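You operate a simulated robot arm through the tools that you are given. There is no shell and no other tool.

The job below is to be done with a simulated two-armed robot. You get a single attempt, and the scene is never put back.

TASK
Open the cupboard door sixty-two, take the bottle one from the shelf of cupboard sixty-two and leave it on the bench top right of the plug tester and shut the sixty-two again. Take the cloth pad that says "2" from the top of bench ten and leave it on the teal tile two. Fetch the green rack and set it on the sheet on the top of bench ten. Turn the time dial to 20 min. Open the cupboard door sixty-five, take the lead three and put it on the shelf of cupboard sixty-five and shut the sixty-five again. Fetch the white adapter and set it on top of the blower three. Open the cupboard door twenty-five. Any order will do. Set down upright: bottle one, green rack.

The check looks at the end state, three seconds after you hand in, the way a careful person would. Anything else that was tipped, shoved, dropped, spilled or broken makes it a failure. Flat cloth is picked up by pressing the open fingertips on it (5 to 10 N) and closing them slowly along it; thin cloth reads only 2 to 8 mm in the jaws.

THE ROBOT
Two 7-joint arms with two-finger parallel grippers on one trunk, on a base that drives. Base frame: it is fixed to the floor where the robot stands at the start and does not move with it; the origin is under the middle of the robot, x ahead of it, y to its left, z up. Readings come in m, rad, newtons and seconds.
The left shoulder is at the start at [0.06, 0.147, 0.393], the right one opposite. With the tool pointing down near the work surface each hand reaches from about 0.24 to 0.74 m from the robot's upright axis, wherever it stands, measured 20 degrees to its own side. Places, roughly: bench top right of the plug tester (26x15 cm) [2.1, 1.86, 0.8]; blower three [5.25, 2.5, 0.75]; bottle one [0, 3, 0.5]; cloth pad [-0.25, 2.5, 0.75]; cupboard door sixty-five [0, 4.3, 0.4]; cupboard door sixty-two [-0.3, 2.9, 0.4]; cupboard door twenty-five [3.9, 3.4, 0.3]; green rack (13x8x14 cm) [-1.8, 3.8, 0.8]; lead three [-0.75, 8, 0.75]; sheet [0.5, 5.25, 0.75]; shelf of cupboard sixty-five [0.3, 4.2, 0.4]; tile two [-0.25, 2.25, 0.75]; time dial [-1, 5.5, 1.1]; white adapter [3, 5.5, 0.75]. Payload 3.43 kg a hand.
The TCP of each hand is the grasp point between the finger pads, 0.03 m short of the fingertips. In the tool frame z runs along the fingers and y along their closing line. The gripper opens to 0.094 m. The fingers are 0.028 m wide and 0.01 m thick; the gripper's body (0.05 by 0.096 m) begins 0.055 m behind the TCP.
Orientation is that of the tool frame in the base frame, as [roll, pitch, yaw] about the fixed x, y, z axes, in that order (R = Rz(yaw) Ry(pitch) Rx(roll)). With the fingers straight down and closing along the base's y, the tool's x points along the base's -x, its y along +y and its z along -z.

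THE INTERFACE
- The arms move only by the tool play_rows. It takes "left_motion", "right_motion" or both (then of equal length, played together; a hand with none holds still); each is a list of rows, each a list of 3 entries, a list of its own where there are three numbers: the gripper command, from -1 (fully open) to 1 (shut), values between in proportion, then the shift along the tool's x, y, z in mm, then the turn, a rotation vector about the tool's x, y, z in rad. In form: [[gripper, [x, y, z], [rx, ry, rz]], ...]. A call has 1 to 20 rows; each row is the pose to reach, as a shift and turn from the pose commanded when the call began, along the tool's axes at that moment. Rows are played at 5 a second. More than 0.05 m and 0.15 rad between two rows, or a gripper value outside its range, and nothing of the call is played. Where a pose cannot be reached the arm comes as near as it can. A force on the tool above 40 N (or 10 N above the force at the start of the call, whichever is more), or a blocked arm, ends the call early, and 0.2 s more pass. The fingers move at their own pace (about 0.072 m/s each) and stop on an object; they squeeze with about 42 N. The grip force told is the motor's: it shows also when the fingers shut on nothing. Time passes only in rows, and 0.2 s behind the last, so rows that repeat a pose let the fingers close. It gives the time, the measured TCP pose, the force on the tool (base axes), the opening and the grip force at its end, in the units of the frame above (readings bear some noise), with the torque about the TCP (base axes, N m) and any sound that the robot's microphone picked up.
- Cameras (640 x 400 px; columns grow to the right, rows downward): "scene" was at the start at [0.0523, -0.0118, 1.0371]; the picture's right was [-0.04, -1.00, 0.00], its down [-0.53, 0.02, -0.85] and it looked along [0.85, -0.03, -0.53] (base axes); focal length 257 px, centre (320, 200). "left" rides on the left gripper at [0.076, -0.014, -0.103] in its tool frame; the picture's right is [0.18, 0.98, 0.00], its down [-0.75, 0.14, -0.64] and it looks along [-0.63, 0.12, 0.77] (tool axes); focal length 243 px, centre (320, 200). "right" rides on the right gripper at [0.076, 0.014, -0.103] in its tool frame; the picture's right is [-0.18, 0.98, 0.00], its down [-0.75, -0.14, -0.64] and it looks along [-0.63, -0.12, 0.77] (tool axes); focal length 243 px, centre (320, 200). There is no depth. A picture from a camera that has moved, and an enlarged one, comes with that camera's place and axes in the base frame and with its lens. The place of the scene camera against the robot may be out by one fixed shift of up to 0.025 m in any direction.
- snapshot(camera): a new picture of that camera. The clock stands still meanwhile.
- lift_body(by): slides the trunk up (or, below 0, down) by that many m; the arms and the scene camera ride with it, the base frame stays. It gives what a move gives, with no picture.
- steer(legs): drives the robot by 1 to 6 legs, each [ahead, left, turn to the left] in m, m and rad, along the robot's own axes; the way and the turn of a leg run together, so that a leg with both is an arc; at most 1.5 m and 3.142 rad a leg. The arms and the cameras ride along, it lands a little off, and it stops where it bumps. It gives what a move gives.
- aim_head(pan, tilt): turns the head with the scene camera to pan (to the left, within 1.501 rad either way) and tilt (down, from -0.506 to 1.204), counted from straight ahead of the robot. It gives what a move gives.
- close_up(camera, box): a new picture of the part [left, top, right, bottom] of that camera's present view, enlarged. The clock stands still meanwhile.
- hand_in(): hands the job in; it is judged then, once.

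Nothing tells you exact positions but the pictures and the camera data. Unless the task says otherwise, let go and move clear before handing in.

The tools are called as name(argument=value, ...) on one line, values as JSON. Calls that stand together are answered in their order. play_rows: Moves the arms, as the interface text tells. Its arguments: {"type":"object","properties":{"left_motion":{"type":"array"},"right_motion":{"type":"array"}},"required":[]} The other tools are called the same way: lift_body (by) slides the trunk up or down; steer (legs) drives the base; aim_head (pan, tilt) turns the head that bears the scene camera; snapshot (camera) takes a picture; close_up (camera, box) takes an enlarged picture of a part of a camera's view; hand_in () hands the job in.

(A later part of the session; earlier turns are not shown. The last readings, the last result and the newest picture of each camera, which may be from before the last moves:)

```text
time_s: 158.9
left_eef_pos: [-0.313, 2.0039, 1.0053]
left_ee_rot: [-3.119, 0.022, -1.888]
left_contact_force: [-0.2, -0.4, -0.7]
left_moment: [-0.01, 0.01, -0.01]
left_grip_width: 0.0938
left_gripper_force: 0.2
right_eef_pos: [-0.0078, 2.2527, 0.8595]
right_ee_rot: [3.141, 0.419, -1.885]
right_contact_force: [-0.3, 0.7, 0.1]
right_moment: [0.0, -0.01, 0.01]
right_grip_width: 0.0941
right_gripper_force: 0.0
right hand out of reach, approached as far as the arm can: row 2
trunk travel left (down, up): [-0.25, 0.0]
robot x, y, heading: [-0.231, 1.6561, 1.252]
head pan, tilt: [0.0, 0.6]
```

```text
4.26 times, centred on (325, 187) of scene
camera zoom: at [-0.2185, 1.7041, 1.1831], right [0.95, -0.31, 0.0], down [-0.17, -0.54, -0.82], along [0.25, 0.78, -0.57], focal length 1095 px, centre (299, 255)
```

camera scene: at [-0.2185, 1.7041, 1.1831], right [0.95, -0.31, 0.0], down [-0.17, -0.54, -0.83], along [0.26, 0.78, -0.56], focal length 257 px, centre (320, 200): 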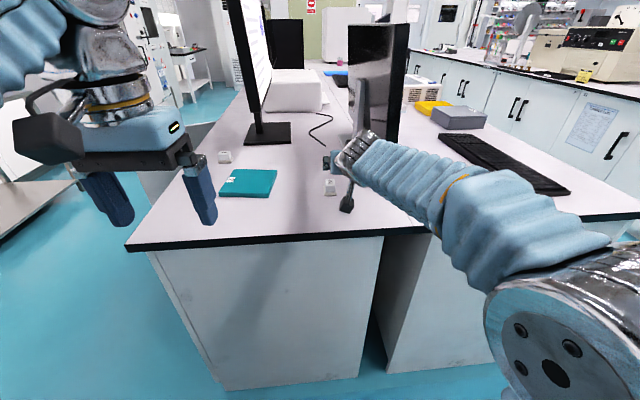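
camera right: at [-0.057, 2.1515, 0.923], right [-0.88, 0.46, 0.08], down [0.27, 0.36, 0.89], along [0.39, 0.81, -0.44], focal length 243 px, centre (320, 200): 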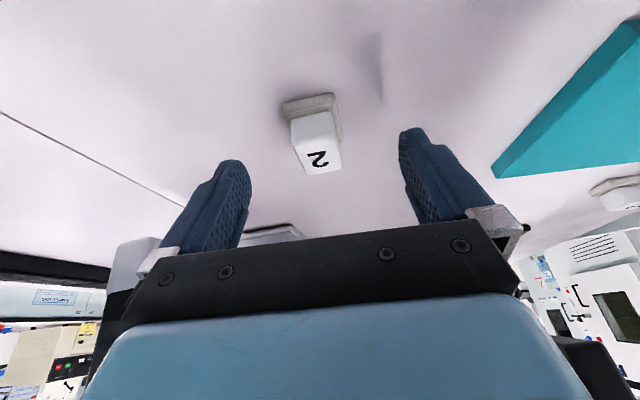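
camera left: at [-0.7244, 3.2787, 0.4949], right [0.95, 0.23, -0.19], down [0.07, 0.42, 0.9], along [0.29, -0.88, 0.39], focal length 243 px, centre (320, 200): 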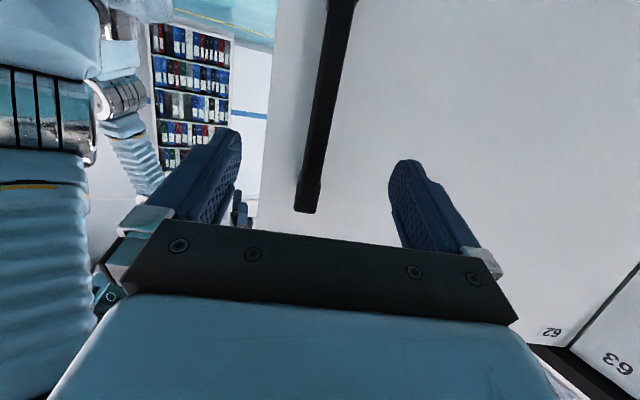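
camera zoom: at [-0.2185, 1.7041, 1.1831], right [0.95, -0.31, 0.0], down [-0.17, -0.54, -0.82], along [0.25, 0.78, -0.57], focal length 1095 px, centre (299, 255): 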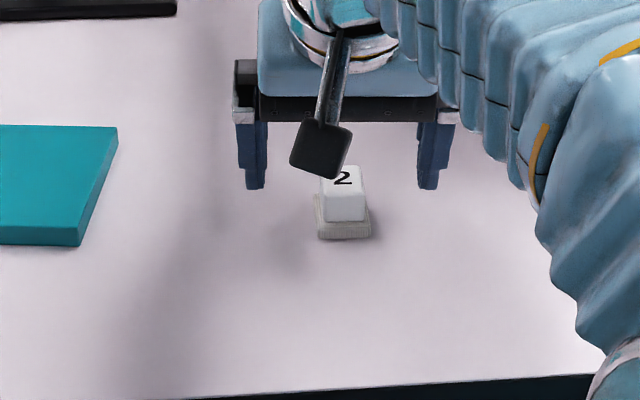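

play_rows(right_motion=[[-1, [4, 0, 10], [0, 0, 0]], [-1, [7.3, 0, 18.7], [0, 0, 0]], [-1, [7.3, 0, 18.7], [0, 0, 0]], [0, [7.3, 0, 18.7], [0, 0, 0]], [1, [7.3, 0, 18.7], [0, 0, 0]], [1, [7.3, 0, 18.7], [0, 0, 0]], [1, [7.3, 0, 18.7], [0, 0, 0]]])

snapshot(camera="right")

close_up(camera="scene", box=[250, 140, 400, 234])

```text
time_s: 160.5
left_eef_pos: [-0.3125, 2.0042, 1.0045]
left_ee_rot: [-3.119, 0.022, -1.89]
left_contact_force: [0.2, 0.7, 0.0]
left_moment: [0.02, 0.04, 0.01]
left_grip_width: 0.0939
left_gripper_force: 0.0
right_eef_pos: [-0.0067, 2.2518, 0.839]
right_ee_rot: [3.14, 0.419, -1.885]
right_contact_force: [0.0, 0.6, -0.7]
right_moment: [-0.02, 0.0, 0.02]
right_grip_width: 0.0324
right_gripper_force: 41.7
trunk travel left (down, up): [-0.25, 0.0]
robot x, y, heading: [-0.2316, 1.6576, 1.255]
head pan, tilt: [0.0, 0.6]
```

```text
taken
camera right: at [-0.0559, 2.1506, 0.9029], right [-0.88, 0.46, 0.08], down [0.27, 0.36, 0.89], along [0.39, 0.81, -0.44], focal length 243 px, centre (320, 200)
```

right: 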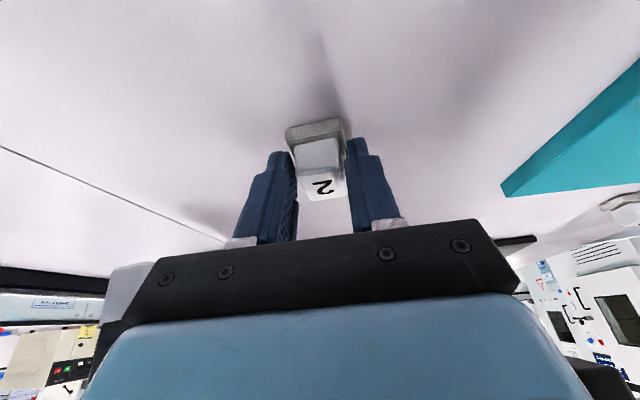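

```text
4.26 times, centred on (325, 187) of scene
camera zoom: at [-0.2185, 1.7041, 1.1831], right [0.95, -0.31, 0.0], down [-0.17, -0.54, -0.82], along [0.25, 0.78, -0.57], focal length 1095 px, centre (299, 255)
```

zoom: 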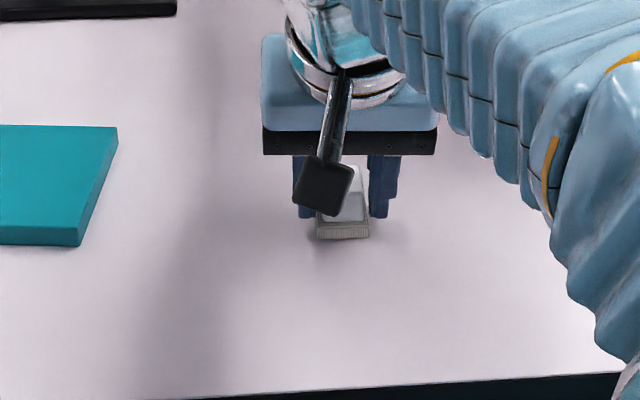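

play_rows(right_motion=[[1, [-6, 0, -14], [0, 0, 0]], [1, [-12, 0, -27], [0, 0, 0]], [1, [-20, 0, -46], [0, 0, 0]], [1, [-20, 0, -46], [0, 0, 0]]])

snapshot(camera="right")

close_up(camera="scene", box=[200, 120, 400, 245])

```text
time_s: 161.5
left_eef_pos: [-0.3136, 2.0041, 1.0054]
left_ee_rot: [-3.12, 0.023, -1.889]
left_contact_force: [0.3, 0.6, -1.1]
left_moment: [0.0, 0.02, -0.01]
left_grip_width: 0.094
left_gripper_force: 0.1
right_eef_pos: [-0.0083, 2.2521, 0.8897]
right_ee_rot: [3.138, 0.417, -1.884]
right_contact_force: [0.4, -0.7, -0.3]
right_moment: [0.01, 0.04, 0.0]
right_grip_width: 0.0323
right_gripper_force: 42.2
trunk travel left (down, up): [-0.25, 0.0]
robot x, y, heading: [-0.2305, 1.6578, 1.255]
head pan, tilt: [0.0, 0.6]
```

```text
taken
camera right: at [-0.0574, 2.1512, 0.9534], right [-0.88, 0.46, 0.08], down [0.27, 0.36, 0.89], along [0.39, 0.81, -0.44], focal length 243 px, centre (320, 200)
```

right: 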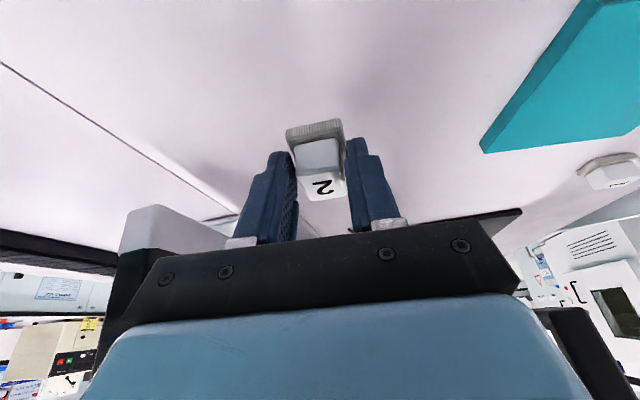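

```text
3.20 times, centred on (300, 182) of scene
camera zoom: at [-0.2185, 1.7041, 1.1831], right [0.95, -0.31, 0.0], down [-0.17, -0.54, -0.82], along [0.25, 0.78, -0.57], focal length 823 px, centre (384, 256)
```

zoom: 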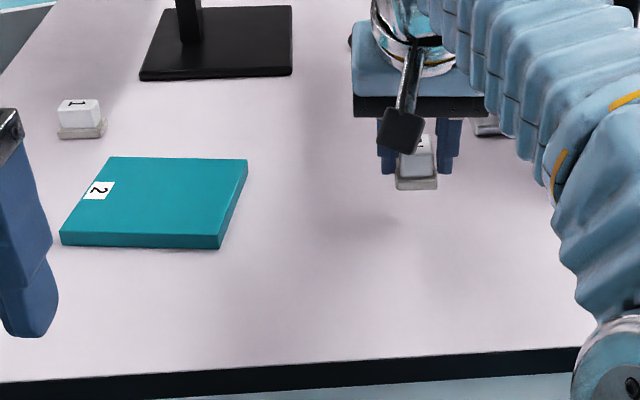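

The whole item (block on cloth) lifts together as pad "2". I strafe the base left so it comes over tile two.

steer(legs=[[0.03, 0.225, 0]])

snapshot(camera="right")

snapshot(camera="scene")

```text
time_s: 163.2
left_eef_pos: [-0.511, 2.1013, 1.0042]
left_ee_rot: [-3.121, 0.023, -1.89]
left_contact_force: [0.5, 0.2, -0.7]
left_moment: [-0.01, 0.06, -0.02]
left_grip_width: 0.0941
left_gripper_force: 0.0
right_eef_pos: [-0.2056, 2.3481, 0.8904]
right_ee_rot: [3.141, 0.42, -1.887]
right_contact_force: [-0.2, -0.2, -0.2]
right_moment: [0.04, 0.03, -0.01]
right_grip_width: 0.0329
right_gripper_force: 41.7
trunk travel left (down, up): [-0.25, 0.0]
robot x, y, heading: [-0.4276, 1.7526, 1.255]
head pan, tilt: [0.0, 0.6]
```

```text
taken
camera right: at [-0.2553, 2.2473, 0.9534], right [-0.88, 0.47, 0.08], down [0.27, 0.36, 0.89], along [0.39, 0.81, -0.44], focal length 243 px, centre (320, 200)
```

right: 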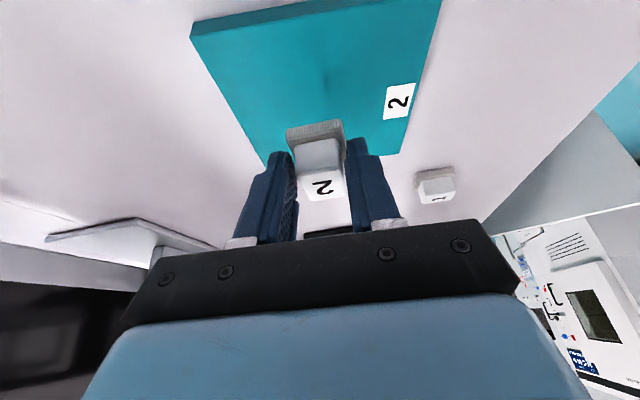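

```text
taken
camera scene: at [-0.4176, 1.8007, 1.1831], right [0.95, -0.31, 0.0], down [-0.18, -0.54, -0.82], along [0.26, 0.78, -0.57], focal length 257 px, centre (320, 200)
```

scene: 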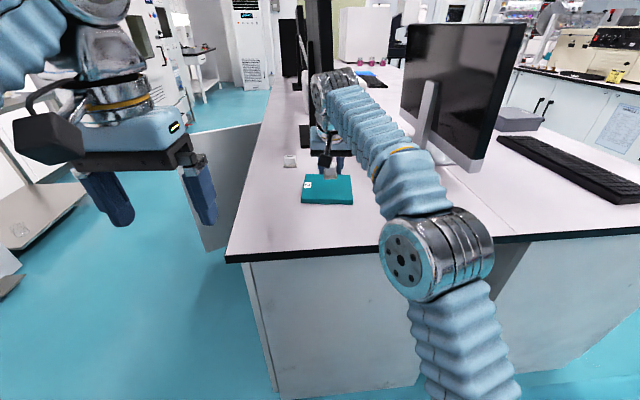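

Pad is above the tile nearly centred (tile centre about (-0.208, 2.368)). I nudge forward and lower.

play_rows(right_motion=[[1, [-7.3, 0, 3.3], [0, 0, 0]], [1, [-1.2, 0, 17], [0, 0, 0]], [1, [2.5, 0, 25], [0, 0, 0]], [1, [2.5, 0, 25], [0, 0, 0]]])

play_rows(right_motion=[[1, [1.2, 0, 2.7], [0, 0, 0]], [1, [1.2, 0, 2.7], [0, 0, 0]]])

snapshot(camera="right")

close_up(camera="scene", box=[260, 130, 388, 210])

```text
time_s: 164.2
left_eef_pos: [-0.5102, 2.1005, 1.0052]
left_ee_rot: [-3.118, 0.022, -1.892]
left_contact_force: [0.0, 0.5, 0.4]
left_moment: [0.01, 0.0, 0.01]
left_grip_width: 0.094
left_gripper_force: 0.2
right_eef_pos: [-0.2043, 2.3572, 0.8673]
right_ee_rot: [3.139, 0.418, -1.887]
right_contact_force: [0.3, -0.1, 0.4]
right_moment: [0.01, 0.0, 0.02]
right_grip_width: 0.0323
right_gripper_force: 41.9
trunk travel left (down, up): [-0.25, 0.0]
robot x, y, heading: [-0.4327, 1.7523, 1.255]
head pan, tilt: [0.0, 0.6]
```

```text
time_s: 164.8
left_eef_pos: [-0.5111, 2.1014, 1.0048]
left_ee_rot: [-3.119, 0.022, -1.891]
left_contact_force: [0.3, 0.1, -0.1]
left_moment: [-0.03, -0.02, -0.04]
left_grip_width: 0.094
left_gripper_force: 0.2
right_eef_pos: [-0.2056, 2.3575, 0.8645]
right_ee_rot: [3.141, 0.419, -1.885]
right_contact_force: [-0.1, -0.3, 0.0]
right_moment: [-0.01, 0.01, -0.01]
right_grip_width: 0.0325
right_gripper_force: 42.5
trunk travel left (down, up): [-0.25, 0.0]
robot x, y, heading: [-0.4297, 1.7553, 1.257]
head pan, tilt: [0.0, 0.6]
```

```text
taken
camera right: at [-0.2529, 2.2554, 0.9272], right [-0.88, 0.47, 0.08], down [0.27, 0.36, 0.89], along [0.39, 0.81, -0.44], focal length 243 px, centre (320, 200)
```

right: 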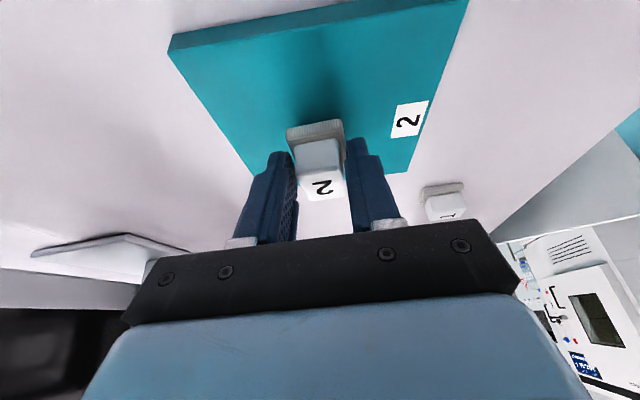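

```text
5.00 times, centred on (324, 170) of scene
camera zoom: at [-0.4177, 1.8007, 1.1831], right [0.95, -0.31, 0.0], down [-0.18, -0.54, -0.82], along [0.26, 0.78, -0.57], focal length 1286 px, centre (300, 350)
```

zoom: 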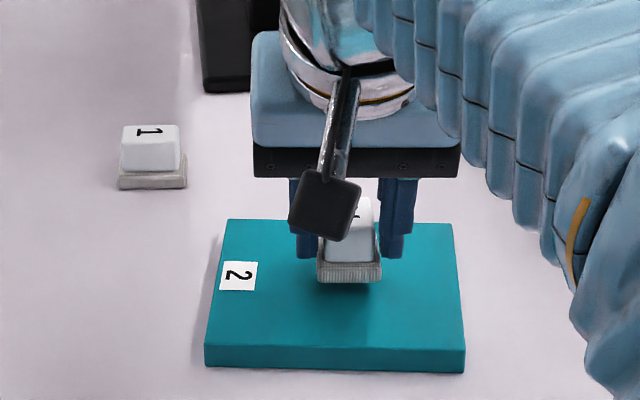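

play_rows(right_motion=[[1, [5.5, 0, -2.4], [0, 0, 0]], [1, [6.7, 0, 0.3], [0, 0, 0]], [1, [6.7, 0, 0.3], [0, 0, 0]]])

play_rows(right_motion=[[1, [0.8, 0, 1.8], [0, 0, 0]], [1, [0.8, 0, 1.8], [0, 0, 0]]])

play_rows(right_motion=[[1, [0.8, 0, 1.8], [0, 0, 0]], [1, [0.8, 0, 1.8], [0, 0, 0]]])

close_up(camera="scene", box=[260, 130, 388, 210])

```text
time_s: 165.6
left_eef_pos: [-0.5106, 2.1007, 1.0045]
left_ee_rot: [-3.12, 0.022, -1.892]
left_contact_force: [-0.3, 0.3, 0.8]
left_moment: [-0.03, 0.01, -0.02]
left_grip_width: 0.0942
left_gripper_force: 0.1
right_eef_pos: [-0.2055, 2.3518, 0.8609]
right_ee_rot: [-3.141, 0.418, -1.887]
right_contact_force: [0.8, 0.0, -0.5]
right_moment: [0.0, -0.02, 0.02]
right_grip_width: 0.0326
right_gripper_force: 41.9
trunk travel left (down, up): [-0.25, 0.0]
robot x, y, heading: [-0.4277, 1.7518, 1.258]
head pan, tilt: [0.0, 0.6]
```

```text
time_s: 166.2
left_eef_pos: [-0.51, 2.0997, 1.0042]
left_ee_rot: [-3.119, 0.022, -1.891]
left_contact_force: [0.6, 0.2, -0.2]
left_moment: [0.0, -0.01, 0.02]
left_grip_width: 0.0941
left_gripper_force: 0.0
right_eef_pos: [-0.2051, 2.3501, 0.8587]
right_ee_rot: [3.139, 0.419, -1.887]
right_contact_force: [0.0, 0.3, 0.0]
right_moment: [-0.02, 0.0, 0.04]
right_grip_width: 0.0323
right_gripper_force: 40.7
trunk travel left (down, up): [-0.25, 0.0]
robot x, y, heading: [-0.4271, 1.7502, 1.253]
head pan, tilt: [0.0, 0.6]
```

```text
time_s: 166.8
left_eef_pos: [-0.511, 2.1012, 1.0047]
left_ee_rot: [-3.119, 0.021, -1.892]
left_contact_force: [0.2, -0.1, -0.5]
left_moment: [-0.01, -0.01, 0.01]
left_grip_width: 0.0943
left_gripper_force: 0.1
right_eef_pos: [-0.2052, 2.3493, 0.8561]
right_ee_rot: [3.138, 0.42, -1.888]
right_contact_force: [-0.6, 0.3, -0.6]
right_moment: [-0.03, 0.0, 0.01]
right_grip_width: 0.0325
right_gripper_force: 41.9
trunk travel left (down, up): [-0.25, 0.0]
robot x, y, heading: [-0.4264, 1.7546, 1.253]
head pan, tilt: [0.0, 0.6]
```

```text
5.00 times, centred on (324, 170) of scene
camera zoom: at [-0.4177, 1.8007, 1.1831], right [0.95, -0.31, 0.0], down [-0.18, -0.54, -0.82], along [0.26, 0.78, -0.57], focal length 1286 px, centre (300, 350)
```

zoom: 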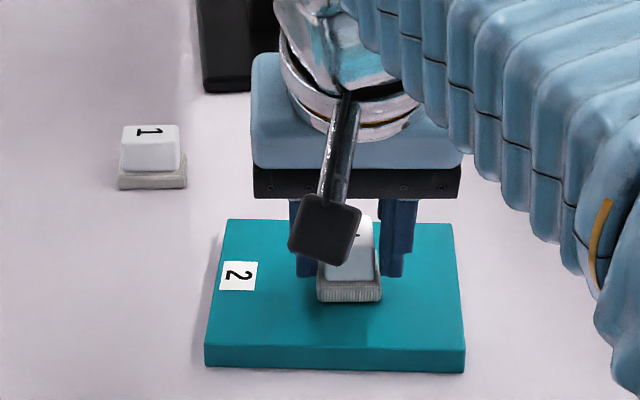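

play_rows(right_motion=[[1, [0.8, 0, 1.8], [0, 0, 0]], [1, [0.8, 0, 1.8], [0, 0, 0]]])

play_rows(right_motion=[[1, [0.6, 0, 1.4], [0, 0, 0]], [1, [0.6, 0, 1.4], [0, 0, 0]]])

```text
time_s: 167.3
left_eef_pos: [-0.5104, 2.1006, 1.0064]
left_ee_rot: [-3.118, 0.022, -1.891]
left_contact_force: [0.5, 1.1, -0.1]
left_moment: [-0.01, -0.01, 0.0]
left_grip_width: 0.0938
left_gripper_force: 0.0
right_eef_pos: [-0.2065, 2.35, 0.8541]
right_ee_rot: [3.14, 0.42, -1.886]
right_contact_force: [-0.4, -0.3, 0.2]
right_moment: [-0.03, -0.01, -0.01]
right_grip_width: 0.0328
right_gripper_force: 42.4
trunk travel left (down, up): [-0.25, 0.0]
robot x, y, heading: [-0.4285, 1.7552, 1.255]
head pan, tilt: [0.0, 0.6]
```

```text
time_s: 167.9
left_eef_pos: [-0.5111, 2.0995, 1.0051]
left_ee_rot: [-3.119, 0.024, -1.892]
left_contact_force: [-0.4, -0.7, -0.3]
left_moment: [0.0, 0.0, 0.02]
left_grip_width: 0.0939
left_gripper_force: 0.0
right_eef_pos: [-0.2075, 2.3496, 0.8538]
right_ee_rot: [3.14, 0.42, -1.888]
right_contact_force: [1.0, 0.7, 9.9]
right_moment: [0.05, -0.12, 0.01]
right_grip_width: 0.0325
right_gripper_force: 42.3
trunk travel left (down, up): [-0.25, 0.0]
robot x, y, heading: [-0.4271, 1.7527, 1.256]
head pan, tilt: [0.0, 0.6]
```

Contact with the tile. I open and lift away.

play_rows(right_motion=[[0.4, [0, 0, 0], [0, 0, 0]], [-0.2, [0, 0, 0], [0, 0, 0]], [-1, [0, 0, 0], [0, 0, 0]], [-1, [0, 0, 0], [0, 0, 0]], [-1, [0, 0, -20], [0, 0, 0]], [-1, [0, 0, -50], [0, 0, 0]], [-1, [20, 0, -80], [0, 0, 0]], [-1, [20, 0, -80], [0, 0, 0]]])

close_up(camera="scene", box=[260, 130, 388, 210])

snapshot(camera="scene")

```text
time_s: 169.8
left_eef_pos: [-0.5106, 2.0997, 1.0043]
left_ee_rot: [-3.119, 0.023, -1.891]
left_contact_force: [-0.1, 0.5, -0.9]
left_moment: [0.02, 0.01, 0.03]
left_grip_width: 0.0942
left_gripper_force: 0.0
right_eef_pos: [-0.2246, 2.3017, 0.9187]
right_ee_rot: [3.14, 0.418, -1.885]
right_contact_force: [0.1, -0.4, 0.6]
right_moment: [0.01, -0.03, 0.01]
right_grip_width: 0.0942
right_gripper_force: 0.2
trunk travel left (down, up): [-0.25, 0.0]
robot x, y, heading: [-0.4296, 1.7543, 1.26]
head pan, tilt: [0.0, 0.6]
```

```text
5.00 times, centred on (324, 170) of scene
camera zoom: at [-0.4178, 1.8005, 1.1831], right [0.95, -0.31, 0.0], down [-0.18, -0.54, -0.83], along [0.26, 0.78, -0.56], focal length 1286 px, centre (300, 350)
```

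zoom: 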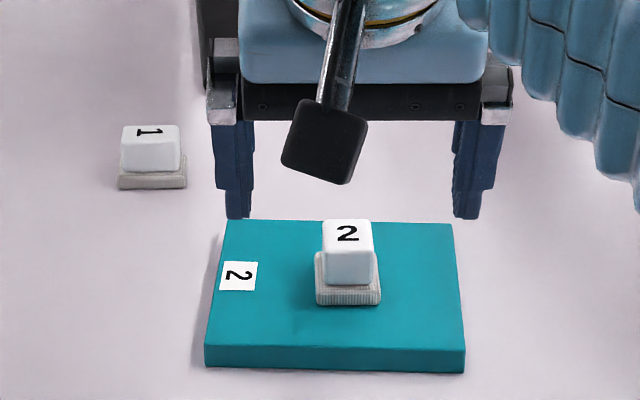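

```text
taken
camera scene: at [-0.4178, 1.8005, 1.1831], right [0.95, -0.31, 0.0], down [-0.18, -0.54, -0.83], along [0.26, 0.78, -0.56], focal length 257 px, centre (320, 200)
```

scene: 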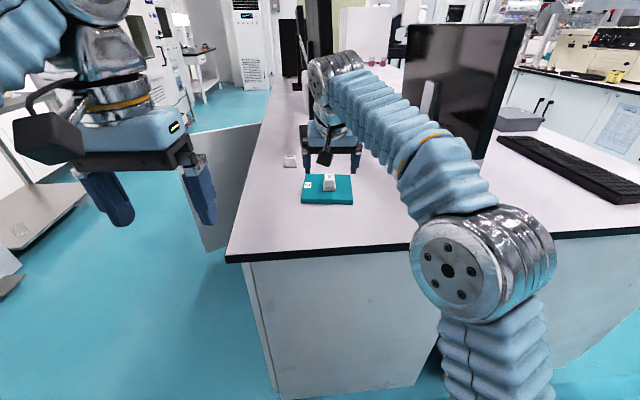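

Pad "2" rests on tile two. Next I go back to the left aisle to shut door 62, driving around the bench corner to its far side.

steer(legs=[[-0.35, 0, 0], [0, 0.85, 0], [0, 0, 0.3], [1.3, 0, 0]])

aim_head(pan=-0.3, tilt=0.5)

snapshot(camera="scene")

aim_head(pan=0.6, tilt=0.5)

snapshot(camera="scene")

```text
time_s: 183.1
left_eef_pos: [-1.4435, 3.2839, 1.0052]
left_ee_rot: [-3.119, 0.022, -1.629]
left_contact_force: [0.3, -0.8, 0.9]
left_moment: [0.02, -0.02, -0.01]
left_grip_width: 0.0941
left_gripper_force: 0.1
right_eef_pos: [-1.2174, 3.5536, 0.9193]
right_ee_rot: [3.14, 0.418, -1.626]
right_contact_force: [0.5, 0.6, -1.0]
right_moment: [0.0, 0.03, -0.01]
right_grip_width: 0.094
right_gripper_force: 0.1
trunk travel left (down, up): [-0.25, 0.0]
robot x, y, heading: [-1.276, 2.9697, 1.518]
head pan, tilt: [0.0, 0.6]
```

```text
time_s: 183.9
left_eef_pos: [-1.4448, 3.2846, 1.0048]
left_ee_rot: [-3.117, 0.022, -1.627]
left_contact_force: [0.2, 0.5, 0.2]
left_moment: [0.02, 0.01, -0.02]
left_grip_width: 0.0938
left_gripper_force: 0.0
right_eef_pos: [-1.2188, 3.5538, 0.919]
right_ee_rot: [3.139, 0.418, -1.624]
right_contact_force: [-0.4, -0.2, 0.2]
right_moment: [0.01, -0.06, -0.01]
right_grip_width: 0.0941
right_gripper_force: 0.0
trunk travel left (down, up): [-0.25, 0.0]
robot x, y, heading: [-1.2727, 2.9696, 1.514]
head pan, tilt: [-0.3, 0.499]
```

```text
taken
camera scene: at [-1.2518, 3.0175, 1.1921], right [0.94, -0.35, 0.0], down [-0.17, -0.45, -0.88], along [0.3, 0.82, -0.48], focal length 257 px, centre (320, 200)
```

scene: 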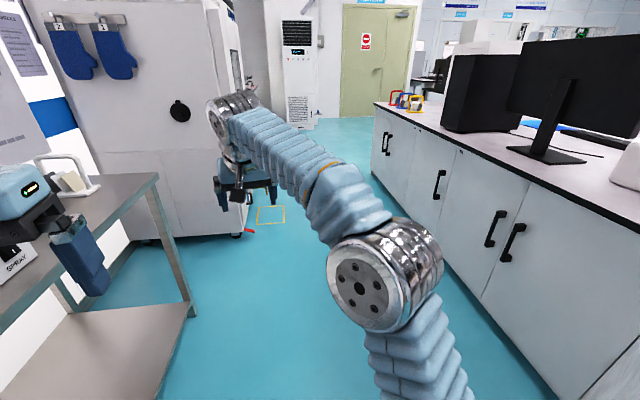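

```text
time_s: 185.1
left_eef_pos: [-1.4452, 3.2834, 1.0048]
left_ee_rot: [-3.119, 0.022, -1.627]
left_contact_force: [-0.4, -0.4, 0.6]
left_moment: [0.01, -0.02, 0.03]
left_grip_width: 0.0941
left_gripper_force: 0.1
right_eef_pos: [-1.2188, 3.5536, 0.9183]
right_ee_rot: [3.141, 0.419, -1.624]
right_contact_force: [0.5, 0.5, 0.1]
right_moment: [0.01, 0.01, -0.02]
right_grip_width: 0.094
right_gripper_force: 0.0
trunk travel left (down, up): [-0.25, 0.0]
robot x, y, heading: [-1.2706, 2.9727, 1.515]
head pan, tilt: [0.6, 0.499]
```

```text
taken
camera scene: at [-1.3305, 3.0099, 1.1922], right [0.85, 0.52, 0.0], down [0.25, -0.41, -0.88], along [-0.46, 0.75, -0.48], focal length 257 px, centre (320, 200)
```

scene: 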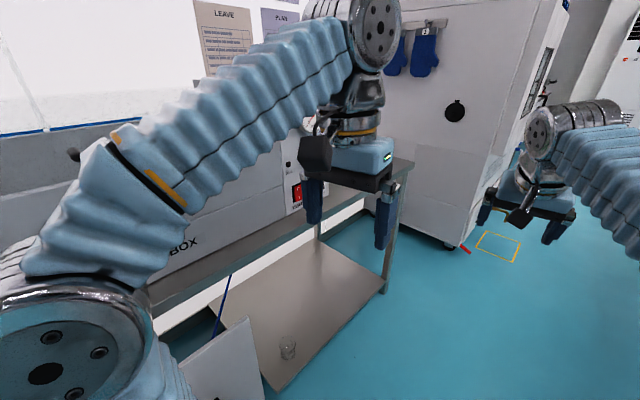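

The steel table's front edge runs near x=-1.7 to -1.53; the door edge is behind me to the right. I drive a bit further and turn to face door 62's outer side.

steer(legs=[[0.57, -0.04, 0], [0, 0, -2.415]])

aim_head(pan=0.0, tilt=0.7)

snapshot(camera="scene")

```text
time_s: 194.1
left_eef_pos: [-0.8663, 3.4357, 1.0049]
left_ee_rot: [-3.118, 0.022, 2.247]
left_contact_force: [0.3, 0.3, -0.3]
left_moment: [0.02, -0.02, 0.0]
left_grip_width: 0.0939
left_gripper_force: 0.0
right_eef_pos: [-0.853, 3.0852, 0.9181]
right_ee_rot: [3.139, 0.418, 2.25]
right_contact_force: [0.0, 0.0, 0.4]
right_moment: [-0.01, 0.03, 0.0]
right_grip_width: 0.0939
right_gripper_force: 0.0
trunk travel left (down, up): [-0.25, 0.0]
robot x, y, heading: [-1.2049, 3.5549, -0.891]
head pan, tilt: [0.6, 0.499]
```

```text
time_s: 195.1
left_eef_pos: [-0.8654, 3.4363, 1.0048]
left_ee_rot: [-3.116, 0.023, 2.246]
left_contact_force: [0.1, 0.1, -0.6]
left_moment: [-0.01, 0.01, -0.01]
left_grip_width: 0.0942
left_gripper_force: 0.0
right_eef_pos: [-0.8537, 3.0854, 0.9181]
right_ee_rot: [3.139, 0.418, 2.25]
right_contact_force: [0.2, 0.7, 0.1]
right_moment: [0.0, 0.02, -0.01]
right_grip_width: 0.0941
right_gripper_force: 0.0
trunk travel left (down, up): [-0.25, 0.0]
robot x, y, heading: [-1.2028, 3.5543, -0.892]
head pan, tilt: [0.0, 0.7]
```

```text
taken
camera scene: at [-1.175, 3.5042, 1.1745], right [-0.78, -0.63, 0.0], down [-0.41, 0.5, -0.77], along [0.48, -0.59, -0.64], focal length 257 px, centre (320, 200)
```

scene: 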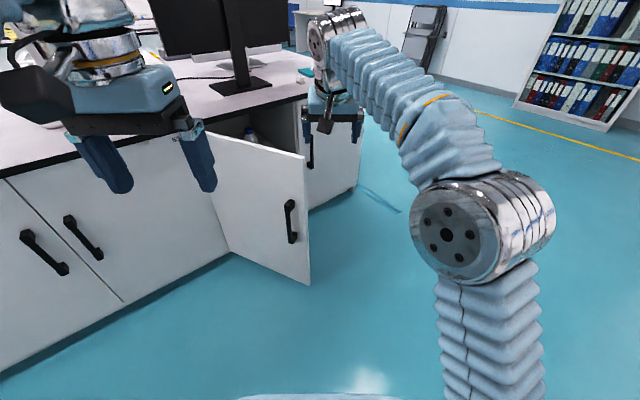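

I lower the trunk, bring the left hand forward with closed fingers to push height (z≈0.66), and pull the right hand in.

lift_body(by=-0.1)

play_rows(left_motion=[[1, [-30, 0, 25], [0, 0, 0]], [1, [-60, 0, 50], [0, 0, 0]], [1, [-90, 0, 75], [0, 0, 0]], [1, [-120, 0, 100], [0, -0.1, 0]], [1, [-150, 0, 125], [0, -0.2, 0]], [1, [-180, 0, 150], [0, -0.3, 0]], [1, [-210, 0, 170], [0, -0.44, 0]], [1, [-235, 0, 190], [0, -0.58, 0]], [1, [-250, 0, 205], [0, -0.72, 0]], [1, [-260, 0, 220], [0, -0.86, 0]], [1, [-270, 0, 235], [0, -1.0, 0]], [1, [-270, 0, 245], [0, -1.14, 0]], [1, [-270, 0, 245], [0, -1.28, 0]], [1, [-270, 0, 245], [0, -1.4, 0]], [1, [-270, 0, 245], [0, -1.4, 0]]], right_motion=[[-1, [16, 0, -13], [0, 0, 0]], [-1, [33, 0, -25], [0, 0, 0]], [-1, [49, 0, -38], [0, 0, 0]], [-1, [65, 0, -51], [0, 0, 0]], [-1, [81, 0, -63], [0, 0, 0]], [-1, [98, 0, -76], [0, 0, 0]], [-1, [114, 0, -89], [0, 0, 0]], [-1, [130, 0, -102], [0, 0, 0]], [-1, [146, 0, -114], [0, 0, 0]], [-1, [163, 0, -127], [0, 0, 0]], [-1, [163, 0, -127], [0, 0, 0]], [-1, [163, 0, -127], [0, 0, 0]], [-1, [163, 0, -127], [0, 0, 0]], [-1, [163, 0, -127], [0, 0, 0]], [-1, [163, 0, -127], [0, 0, 0]]])

snapshot(camera="scene")

```text
time_s: 196.5
left_eef_pos: [-0.8654, 3.4356, 0.9055]
left_ee_rot: [-3.118, 0.023, 2.248]
left_contact_force: [-0.2, -0.1, -0.8]
left_moment: [0.02, 0.0, 0.01]
left_grip_width: 0.094
left_gripper_force: 0.0
right_eef_pos: [-0.8542, 3.0849, 0.8192]
right_ee_rot: [3.139, 0.418, 2.249]
right_contact_force: [0.7, -1.2, -0.2]
right_moment: [0.01, 0.01, -0.01]
right_grip_width: 0.0939
right_gripper_force: 0.2
trunk travel left (down, up): [-0.15, 0.1]
robot x, y, heading: [-1.2018, 3.5552, -0.894]
head pan, tilt: [0.0, 0.7]
```

```text
time_s: 199.7
left_eef_pos: [-0.6997, 3.2171, 0.6654]
left_ee_rot: [-2.981, 1.419, 2.405]
left_contact_force: [0.2, 0.4, -0.1]
left_moment: [0.0, -0.02, 0.0]
left_grip_width: 0.0002
left_gripper_force: 32.8
right_eef_pos: [-0.9811, 3.2414, 0.8688]
right_ee_rot: [3.14, 0.42, 2.251]
right_contact_force: [0.4, 0.5, 0.8]
right_moment: [-0.01, 0.02, 0.03]
right_grip_width: 0.094
right_gripper_force: 0.0
trunk travel left (down, up): [-0.15, 0.1]
robot x, y, heading: [-1.2018, 3.5529, -0.891]
head pan, tilt: [0.0, 0.7]
```

```text
taken
camera scene: at [-1.1751, 3.5041, 1.0745], right [-0.78, -0.63, 0.0], down [-0.4, 0.5, -0.76], along [0.48, -0.59, -0.64], focal length 257 px, centre (320, 200)
```

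scene: 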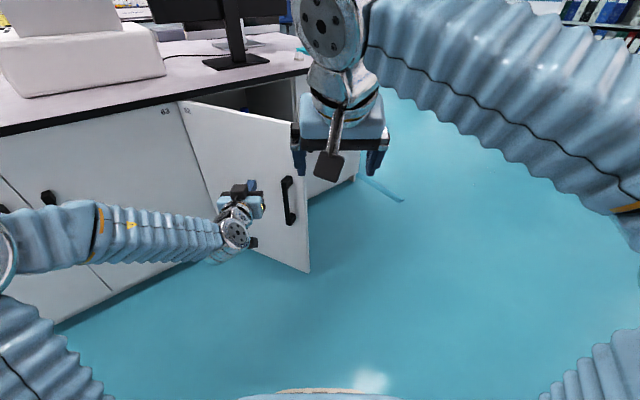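

The left fist is outside the door face, about 0.16 m from it. I push with the base in small arc legs.

steer(legs=[[0.17, 0, 0], [0.105, -0.036, 0]])

snapshot(camera="scene")

```text
time_s: 201.9
left_eef_pos: [-0.5568, 2.9863, 0.6672]
left_ee_rot: [-2.983, 1.421, 2.404]
left_contact_force: [0.4, -0.4, 0.0]
left_moment: [0.01, 0.03, -0.02]
left_grip_width: 0.0
left_gripper_force: 32.9
right_eef_pos: [-0.8394, 3.0102, 0.869]
right_ee_rot: [3.14, 0.417, 2.253]
right_contact_force: [-0.6, 0.3, 0.4]
right_moment: [-0.02, 0.02, 0.0]
right_grip_width: 0.0941
right_gripper_force: 0.1
trunk travel left (down, up): [-0.15, 0.1]
robot x, y, heading: [-1.0644, 3.3239, -0.892]
head pan, tilt: [0.0, 0.7]
```

```text
taken
camera scene: at [-1.0336, 3.2718, 1.0745], right [-0.78, -0.63, 0.0], down [-0.41, 0.5, -0.76], along [0.48, -0.59, -0.64], focal length 257 px, centre (320, 200)
```

scene: 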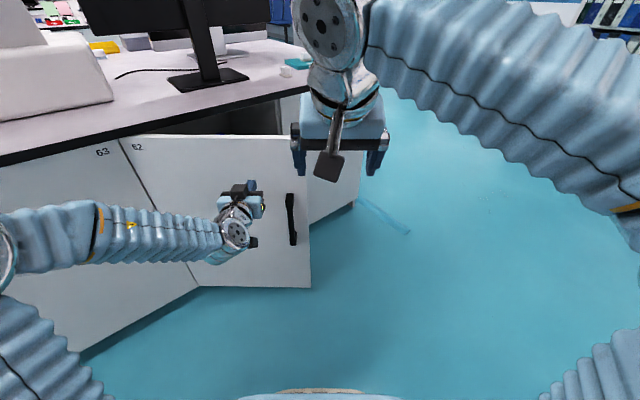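

steer(legs=[[0.11, 0.002, 0], [0.08, 0.03, 0]])

snapshot(camera="scene")

```text
time_s: 203.8
left_eef_pos: [-0.4118, 2.858, 0.6669]
left_ee_rot: [-2.983, 1.419, 2.407]
left_contact_force: [-0.7, -0.2, -0.6]
left_moment: [0.01, 0.01, -0.02]
left_grip_width: 0.0001
left_gripper_force: 32.8
right_eef_pos: [-0.6917, 2.8811, 0.8685]
right_ee_rot: [3.138, 0.419, 2.254]
right_contact_force: [0.2, 0.5, 0.0]
right_moment: [0.0, 0.01, 0.03]
right_grip_width: 0.0942
right_gripper_force: 0.1
trunk travel left (down, up): [-0.15, 0.1]
robot x, y, heading: [-0.915, 3.1932, -0.889]
head pan, tilt: [0.0, 0.7]
```

```text
taken
camera scene: at [-0.8881, 3.1429, 1.0745], right [-0.78, -0.63, 0.0], down [-0.41, 0.5, -0.76], along [0.48, -0.59, -0.64], focal length 257 px, centre (320, 200)
```

scene: 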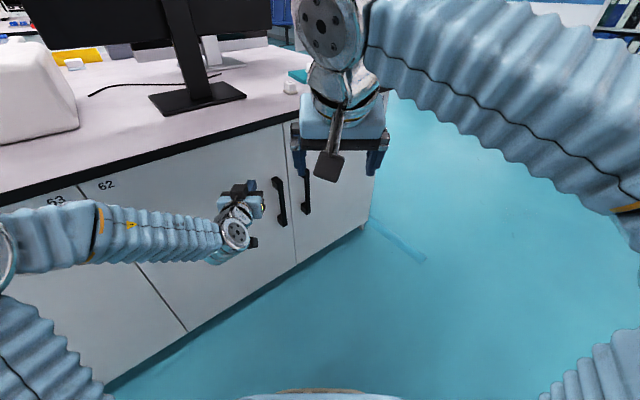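

close_up(camera="scene", box=[200, 100, 400, 290])

play_rows(left_motion=[[1, [0, 6, 8], [0, 0, 0]], [1, [0, 12, 16], [0, 0, 0]], [1, [0, 18, 24], [0, 0, 0]], [1, [0, 24, 32], [0, 0, 0]], [1, [0, 30, 40], [0, 0, 0]]])

close_up(camera="scene", box=[200, 100, 400, 290])

```text
2.11 times, centred on (300, 195) of scene
camera zoom: at [-0.8881, 3.1429, 1.0745], right [-0.78, -0.63, 0.0], down [-0.41, 0.5, -0.76], along [0.48, -0.59, -0.64], focal length 542 px, centre (362, 210)
```

zoom: 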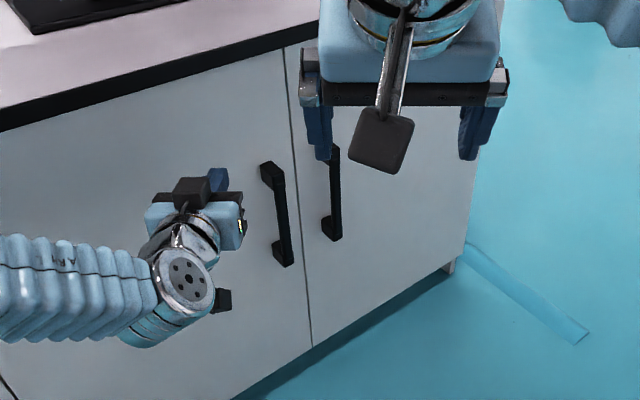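

```text
time_s: 205.0
left_eef_pos: [-0.3639, 2.8463, 0.6595]
left_ee_rot: [-2.985, 1.419, 2.405]
left_contact_force: [-0.8, 1.2, 0.4]
left_moment: [0.02, -0.01, 0.02]
left_grip_width: 0.0
left_gripper_force: 32.9
right_eef_pos: [-0.6936, 2.8806, 0.8697]
right_ee_rot: [3.14, 0.418, 2.253]
right_contact_force: [0.2, -0.2, 0.1]
right_moment: [0.01, -0.01, 0.01]
right_grip_width: 0.0941
right_gripper_force: 0.2
trunk travel left (down, up): [-0.15, 0.1]
robot x, y, heading: [-0.9141, 3.1974, -0.888]
head pan, tilt: [0.0, 0.7]
```

```text
2.11 times, centred on (300, 195) of scene
camera zoom: at [-0.8881, 3.1428, 1.0745], right [-0.78, -0.63, 0.0], down [-0.41, 0.5, -0.76], along [0.48, -0.59, -0.64], focal length 542 px, centre (362, 210)
```

zoom: 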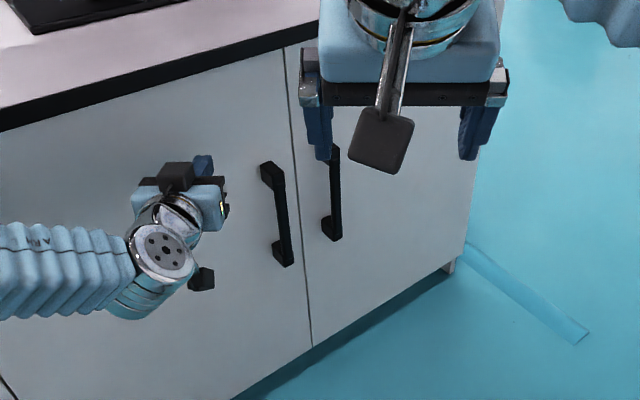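

play_rows(left_motion=[[1, [0, 8, 8], [0, 0, 0]], [1, [0, 16, 16], [0, 0, 0]], [1, [0, 24, 24], [0, 0, 0]], [1, [0, 32, 32], [0, 0, 0]], [1, [0, 40, 40], [0, 0, 0]]])

close_up(camera="scene", box=[200, 100, 400, 290])

```text
time_s: 205.7
left_eef_pos: [-0.3434, 2.8449, 0.6567]
left_ee_rot: [-3.0, 1.422, 2.378]
left_contact_force: [-15.2, 19.2, 7.4]
left_moment: [-0.32, -0.33, 0.24]
left_grip_width: 0.0001
left_gripper_force: 32.8
right_eef_pos: [-0.6932, 2.8828, 0.8692]
right_ee_rot: [-3.14, 0.42, 2.255]
right_contact_force: [0.2, -0.4, 0.4]
right_moment: [0.02, 0.02, 0.01]
right_grip_width: 0.0943
right_gripper_force: 0.0
trunk travel left (down, up): [-0.15, 0.1]
robot x, y, heading: [-0.9175, 3.1868, -0.883]
head pan, tilt: [0.0, 0.7]
stopped in row 3 (left hand): the force on the tool passed its limit at 58 N (the readings are from after the stop); the commanded pose is now the measured one
```

```text
2.11 times, centred on (300, 195) of scene
camera zoom: at [-0.8897, 3.1447, 1.0748], right [-0.78, -0.63, 0.0], down [-0.41, 0.5, -0.77], along [0.48, -0.59, -0.64], focal length 542 px, centre (362, 210)
```

zoom: 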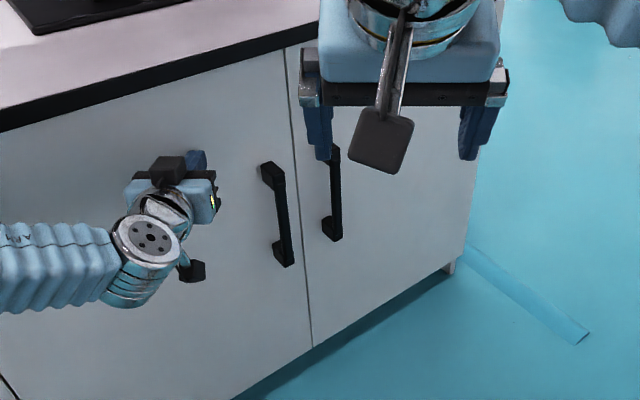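

Door 62 is firmly shut. I back away and tuck the left arm up again, then turn toward the steel table for the green rack.

play_rows(left_motion=[[1, [0, -10, -30], [0, 0, 0]], [1, [0, -20, -60], [0, 0, 0]], [1, [0, -20, -90], [0, 0, 0]]])

steer(legs=[[-0.25, 0.1, 0]])

play_rows(left_motion=[[-1, [-24, 0, -4], [0, 0.14, 0]], [-1, [-47, 0, -7], [0, 0.28, 0]], [-1, [-71, 0, -11], [0, 0.42, 0]], [-1, [-95, 0, -14], [0, 0.56, 0]], [-1, [-118, 0, -18], [0, 0.7, 0]], [-1, [-142, 0, -22], [0, 0.84, 0]], [-1, [-166, 0, -25], [0, 0.98, 0]], [-1, [-190, 0, -29], [0, 1.12, 0]], [-1, [-213, 0, -32], [0, 1.26, 0]], [-1, [-237, 0, -36], [0, 1.4, 0]], [-1, [-231, 0, -75], [0, 1.4, 0]], [-1, [-225, 0, -115], [0, 1.4, 0]], [-1, [-219, 0, -155], [0, 1.4, 0]], [-1, [-213, 0, -195], [0, 1.4, 0]], [-1, [-213, 0, -195], [0, 1.4, 0]]])

snapshot(camera="scene")

```text
time_s: 206.5
left_eef_pos: [-0.4137, 2.9021, 0.6682]
left_ee_rot: [-2.993, 1.415, 2.389]
left_contact_force: [0.3, 0.2, -0.5]
left_moment: [0.0, -0.01, -0.03]
left_grip_width: 0.0
left_gripper_force: 33.1
right_eef_pos: [-0.6928, 2.8812, 0.8689]
right_ee_rot: [3.139, 0.419, 2.255]
right_contact_force: [0.5, 0.7, -1.5]
right_moment: [0.02, -0.01, 0.0]
right_grip_width: 0.094
right_gripper_force: 0.1
trunk travel left (down, up): [-0.15, 0.1]
robot x, y, heading: [-0.9145, 3.1983, -0.884]
head pan, tilt: [0.0, 0.7]
```

```text
time_s: 208.4
left_eef_pos: [-0.4868, 3.1508, 0.6681]
left_ee_rot: [-2.995, 1.417, 2.387]
left_contact_force: [0.4, -0.5, -0.6]
left_moment: [-0.01, -0.01, 0.0]
left_grip_width: 0.0002
left_gripper_force: 32.7
right_eef_pos: [-0.7644, 3.1307, 0.8701]
right_ee_rot: [3.14, 0.418, 2.254]
right_contact_force: [-0.3, -0.1, 0.3]
right_moment: [-0.01, 0.04, 0.0]
right_grip_width: 0.094
right_gripper_force: 0.0
trunk travel left (down, up): [-0.15, 0.1]
robot x, y, heading: [-0.9873, 3.4477, -0.886]
head pan, tilt: [0.0, 0.7]
```

```text
time_s: 211.6
left_eef_pos: [-0.5741, 3.2745, 0.9055]
left_ee_rot: [-3.135, 0.029, 2.241]
left_contact_force: [-0.3, -0.2, -0.2]
left_moment: [0.01, 0.02, -0.03]
left_grip_width: 0.0937
left_gripper_force: 0.1
left hand out of reach, approached as far as the arm can: row 3, 9, 10, 11, 12, 13, 14, 15
right_eef_pos: [-0.7652, 3.1298, 0.8675]
right_ee_rot: [3.138, 0.417, 2.255]
right_contact_force: [-0.2, -0.6, -0.5]
right_moment: [0.0, 0.06, -0.03]
right_grip_width: 0.0941
right_gripper_force: 0.0
trunk travel left (down, up): [-0.15, 0.1]
robot x, y, heading: [-0.9877, 3.4423, -0.887]
head pan, tilt: [0.0, 0.7]
```

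```text
taken
camera scene: at [-0.9601, 3.3923, 1.0744], right [-0.78, -0.63, 0.0], down [-0.41, 0.5, -0.76], along [0.48, -0.59, -0.64], focal length 257 px, centre (320, 200)
```

scene: 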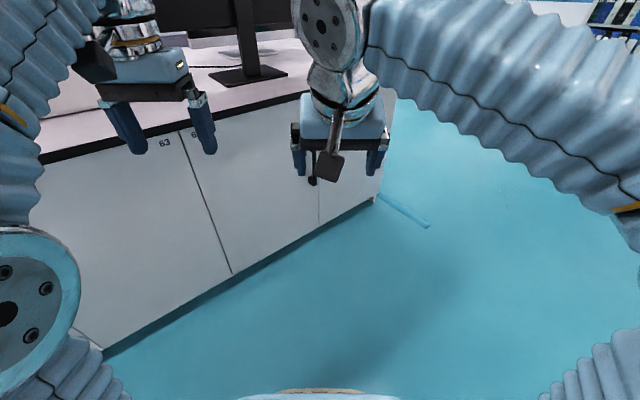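

lift_body(by=0.1)

steer(legs=[[0, 0, -2.47]])

aim_head(pan=-0.3, tilt=0.5)

snapshot(camera="scene")

```text
time_s: 212.9
left_eef_pos: [-0.5742, 3.2735, 1.0054]
left_ee_rot: [-3.134, 0.032, 2.242]
left_contact_force: [0.2, -0.9, -0.2]
left_moment: [-0.02, -0.03, 0.03]
left_grip_width: 0.0937
left_gripper_force: 0.0
right_eef_pos: [-0.7639, 3.1311, 0.9687]
right_ee_rot: [3.14, 0.418, 2.256]
right_contact_force: [0.0, 0.5, -0.9]
right_moment: [-0.02, -0.02, 0.01]
right_grip_width: 0.094
right_gripper_force: 0.0
trunk travel left (down, up): [-0.25, 0.0]
robot x, y, heading: [-0.9881, 3.4439, -0.889]
head pan, tilt: [0.0, 0.7]
```

```text
time_s: 219.2
left_eef_pos: [-1.4215, 3.3372, 1.0061]
left_ee_rot: [-3.134, 0.031, -0.267]
left_contact_force: [-0.3, 0.1, -0.3]
left_moment: [0.02, 0.01, 0.01]
left_grip_width: 0.0942
left_gripper_force: 0.1
right_eef_pos: [-1.3532, 3.5633, 0.9703]
right_ee_rot: [3.141, 0.419, -0.253]
right_contact_force: [0.4, 0.4, 0.6]
right_moment: [0.05, 0.0, -0.01]
right_grip_width: 0.0937
right_gripper_force: 0.1
trunk travel left (down, up): [-0.25, 0.0]
robot x, y, heading: [-0.9881, 3.4456, 2.893]
head pan, tilt: [0.0, 0.7]
```

```text
time_s: 220.0
left_eef_pos: [-1.4212, 3.3375, 1.0053]
left_ee_rot: [-3.136, 0.03, -0.267]
left_contact_force: [-0.2, -0.8, 0.6]
left_moment: [-0.02, -0.03, 0.02]
left_grip_width: 0.094
left_gripper_force: 0.1
right_eef_pos: [-1.3531, 3.5641, 0.9683]
right_ee_rot: [3.139, 0.419, -0.253]
right_contact_force: [0.1, 0.1, 0.8]
right_moment: [0.01, 0.01, -0.05]
right_grip_width: 0.0938
right_gripper_force: 0.1
trunk travel left (down, up): [-0.25, 0.0]
robot x, y, heading: [-0.986, 3.4441, 2.889]
head pan, tilt: [-0.3, 0.499]
```

```text
taken
camera scene: at [-1.0438, 3.4758, 1.1921], right [0.53, 0.85, 0.0], down [0.41, -0.25, -0.88], along [-0.75, 0.46, -0.48], focal length 257 px, centre (320, 200)
```

scene: 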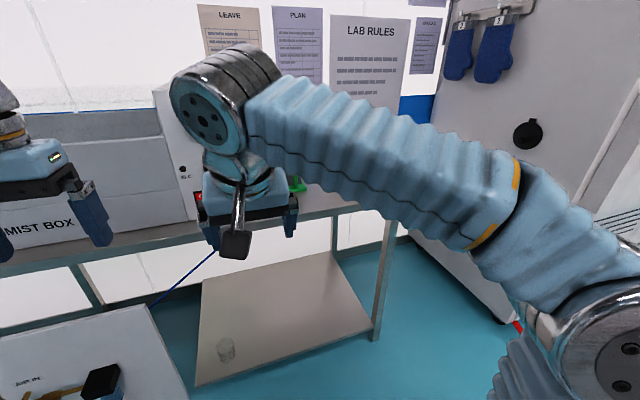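

steer(legs=[[-0.05, -0.5, 0]])

aim_head(pan=0.15, tilt=0.55)

snapshot(camera="scene")

```text
time_s: 222.9
left_eef_pos: [-1.2553, 3.7913, 1.0067]
left_ee_rot: [-3.134, 0.031, -0.255]
left_contact_force: [0.7, -0.6, -0.8]
left_moment: [-0.01, 0.02, -0.01]
left_grip_width: 0.0939
left_gripper_force: 0.1
right_eef_pos: [-1.19, 4.019, 0.9691]
right_ee_rot: [-3.14, 0.417, -0.24]
right_contact_force: [-1.3, 0.0, 0.1]
right_moment: [0.03, -0.02, 0.01]
right_grip_width: 0.0941
right_gripper_force: 0.1
trunk travel left (down, up): [-0.25, 0.0]
robot x, y, heading: [-0.8234, 3.9052, 2.9]
head pan, tilt: [-0.3, 0.499]
```

```text
time_s: 223.8
left_eef_pos: [-1.2553, 3.7916, 1.0055]
left_ee_rot: [-3.136, 0.03, -0.256]
left_contact_force: [-0.1, 0.5, 0.3]
left_moment: [-0.01, 0.03, 0.04]
left_grip_width: 0.0937
left_gripper_force: 0.1
right_eef_pos: [-1.1885, 4.0185, 0.9699]
right_ee_rot: [3.141, 0.419, -0.242]
right_contact_force: [0.4, 0.2, -1.6]
right_moment: [-0.01, 0.0, 0.0]
right_grip_width: 0.0938
right_gripper_force: 0.0
trunk travel left (down, up): [-0.25, 0.0]
robot x, y, heading: [-0.8238, 3.9008, 2.9]
head pan, tilt: [0.15, 0.55]
```

```text
taken
camera scene: at [-0.8906, 3.8965, 1.1876], right [0.09, 1.0, 0.0], down [0.52, -0.05, -0.85], along [-0.85, 0.08, -0.52], focal length 257 px, centre (320, 200)
```

scene: 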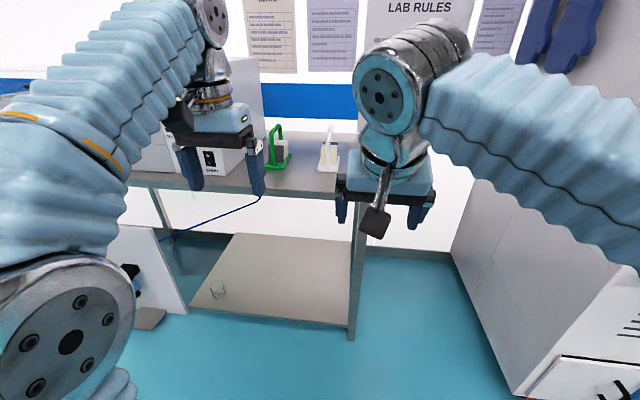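

close_up(camera="scene", box=[230, 100, 390, 200])

```text
4.00 times, centred on (310, 150) of scene
camera zoom: at [-0.8906, 3.8965, 1.1876], right [0.09, 1.0, 0.0], down [0.52, -0.05, -0.85], along [-0.85, 0.08, -0.52], focal length 1029 px, centre (360, 400)
```

zoom: 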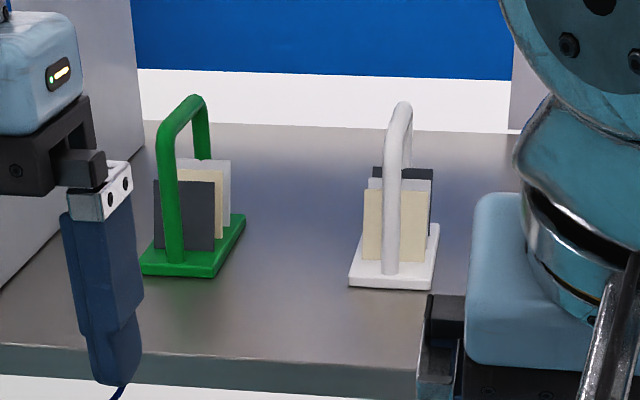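

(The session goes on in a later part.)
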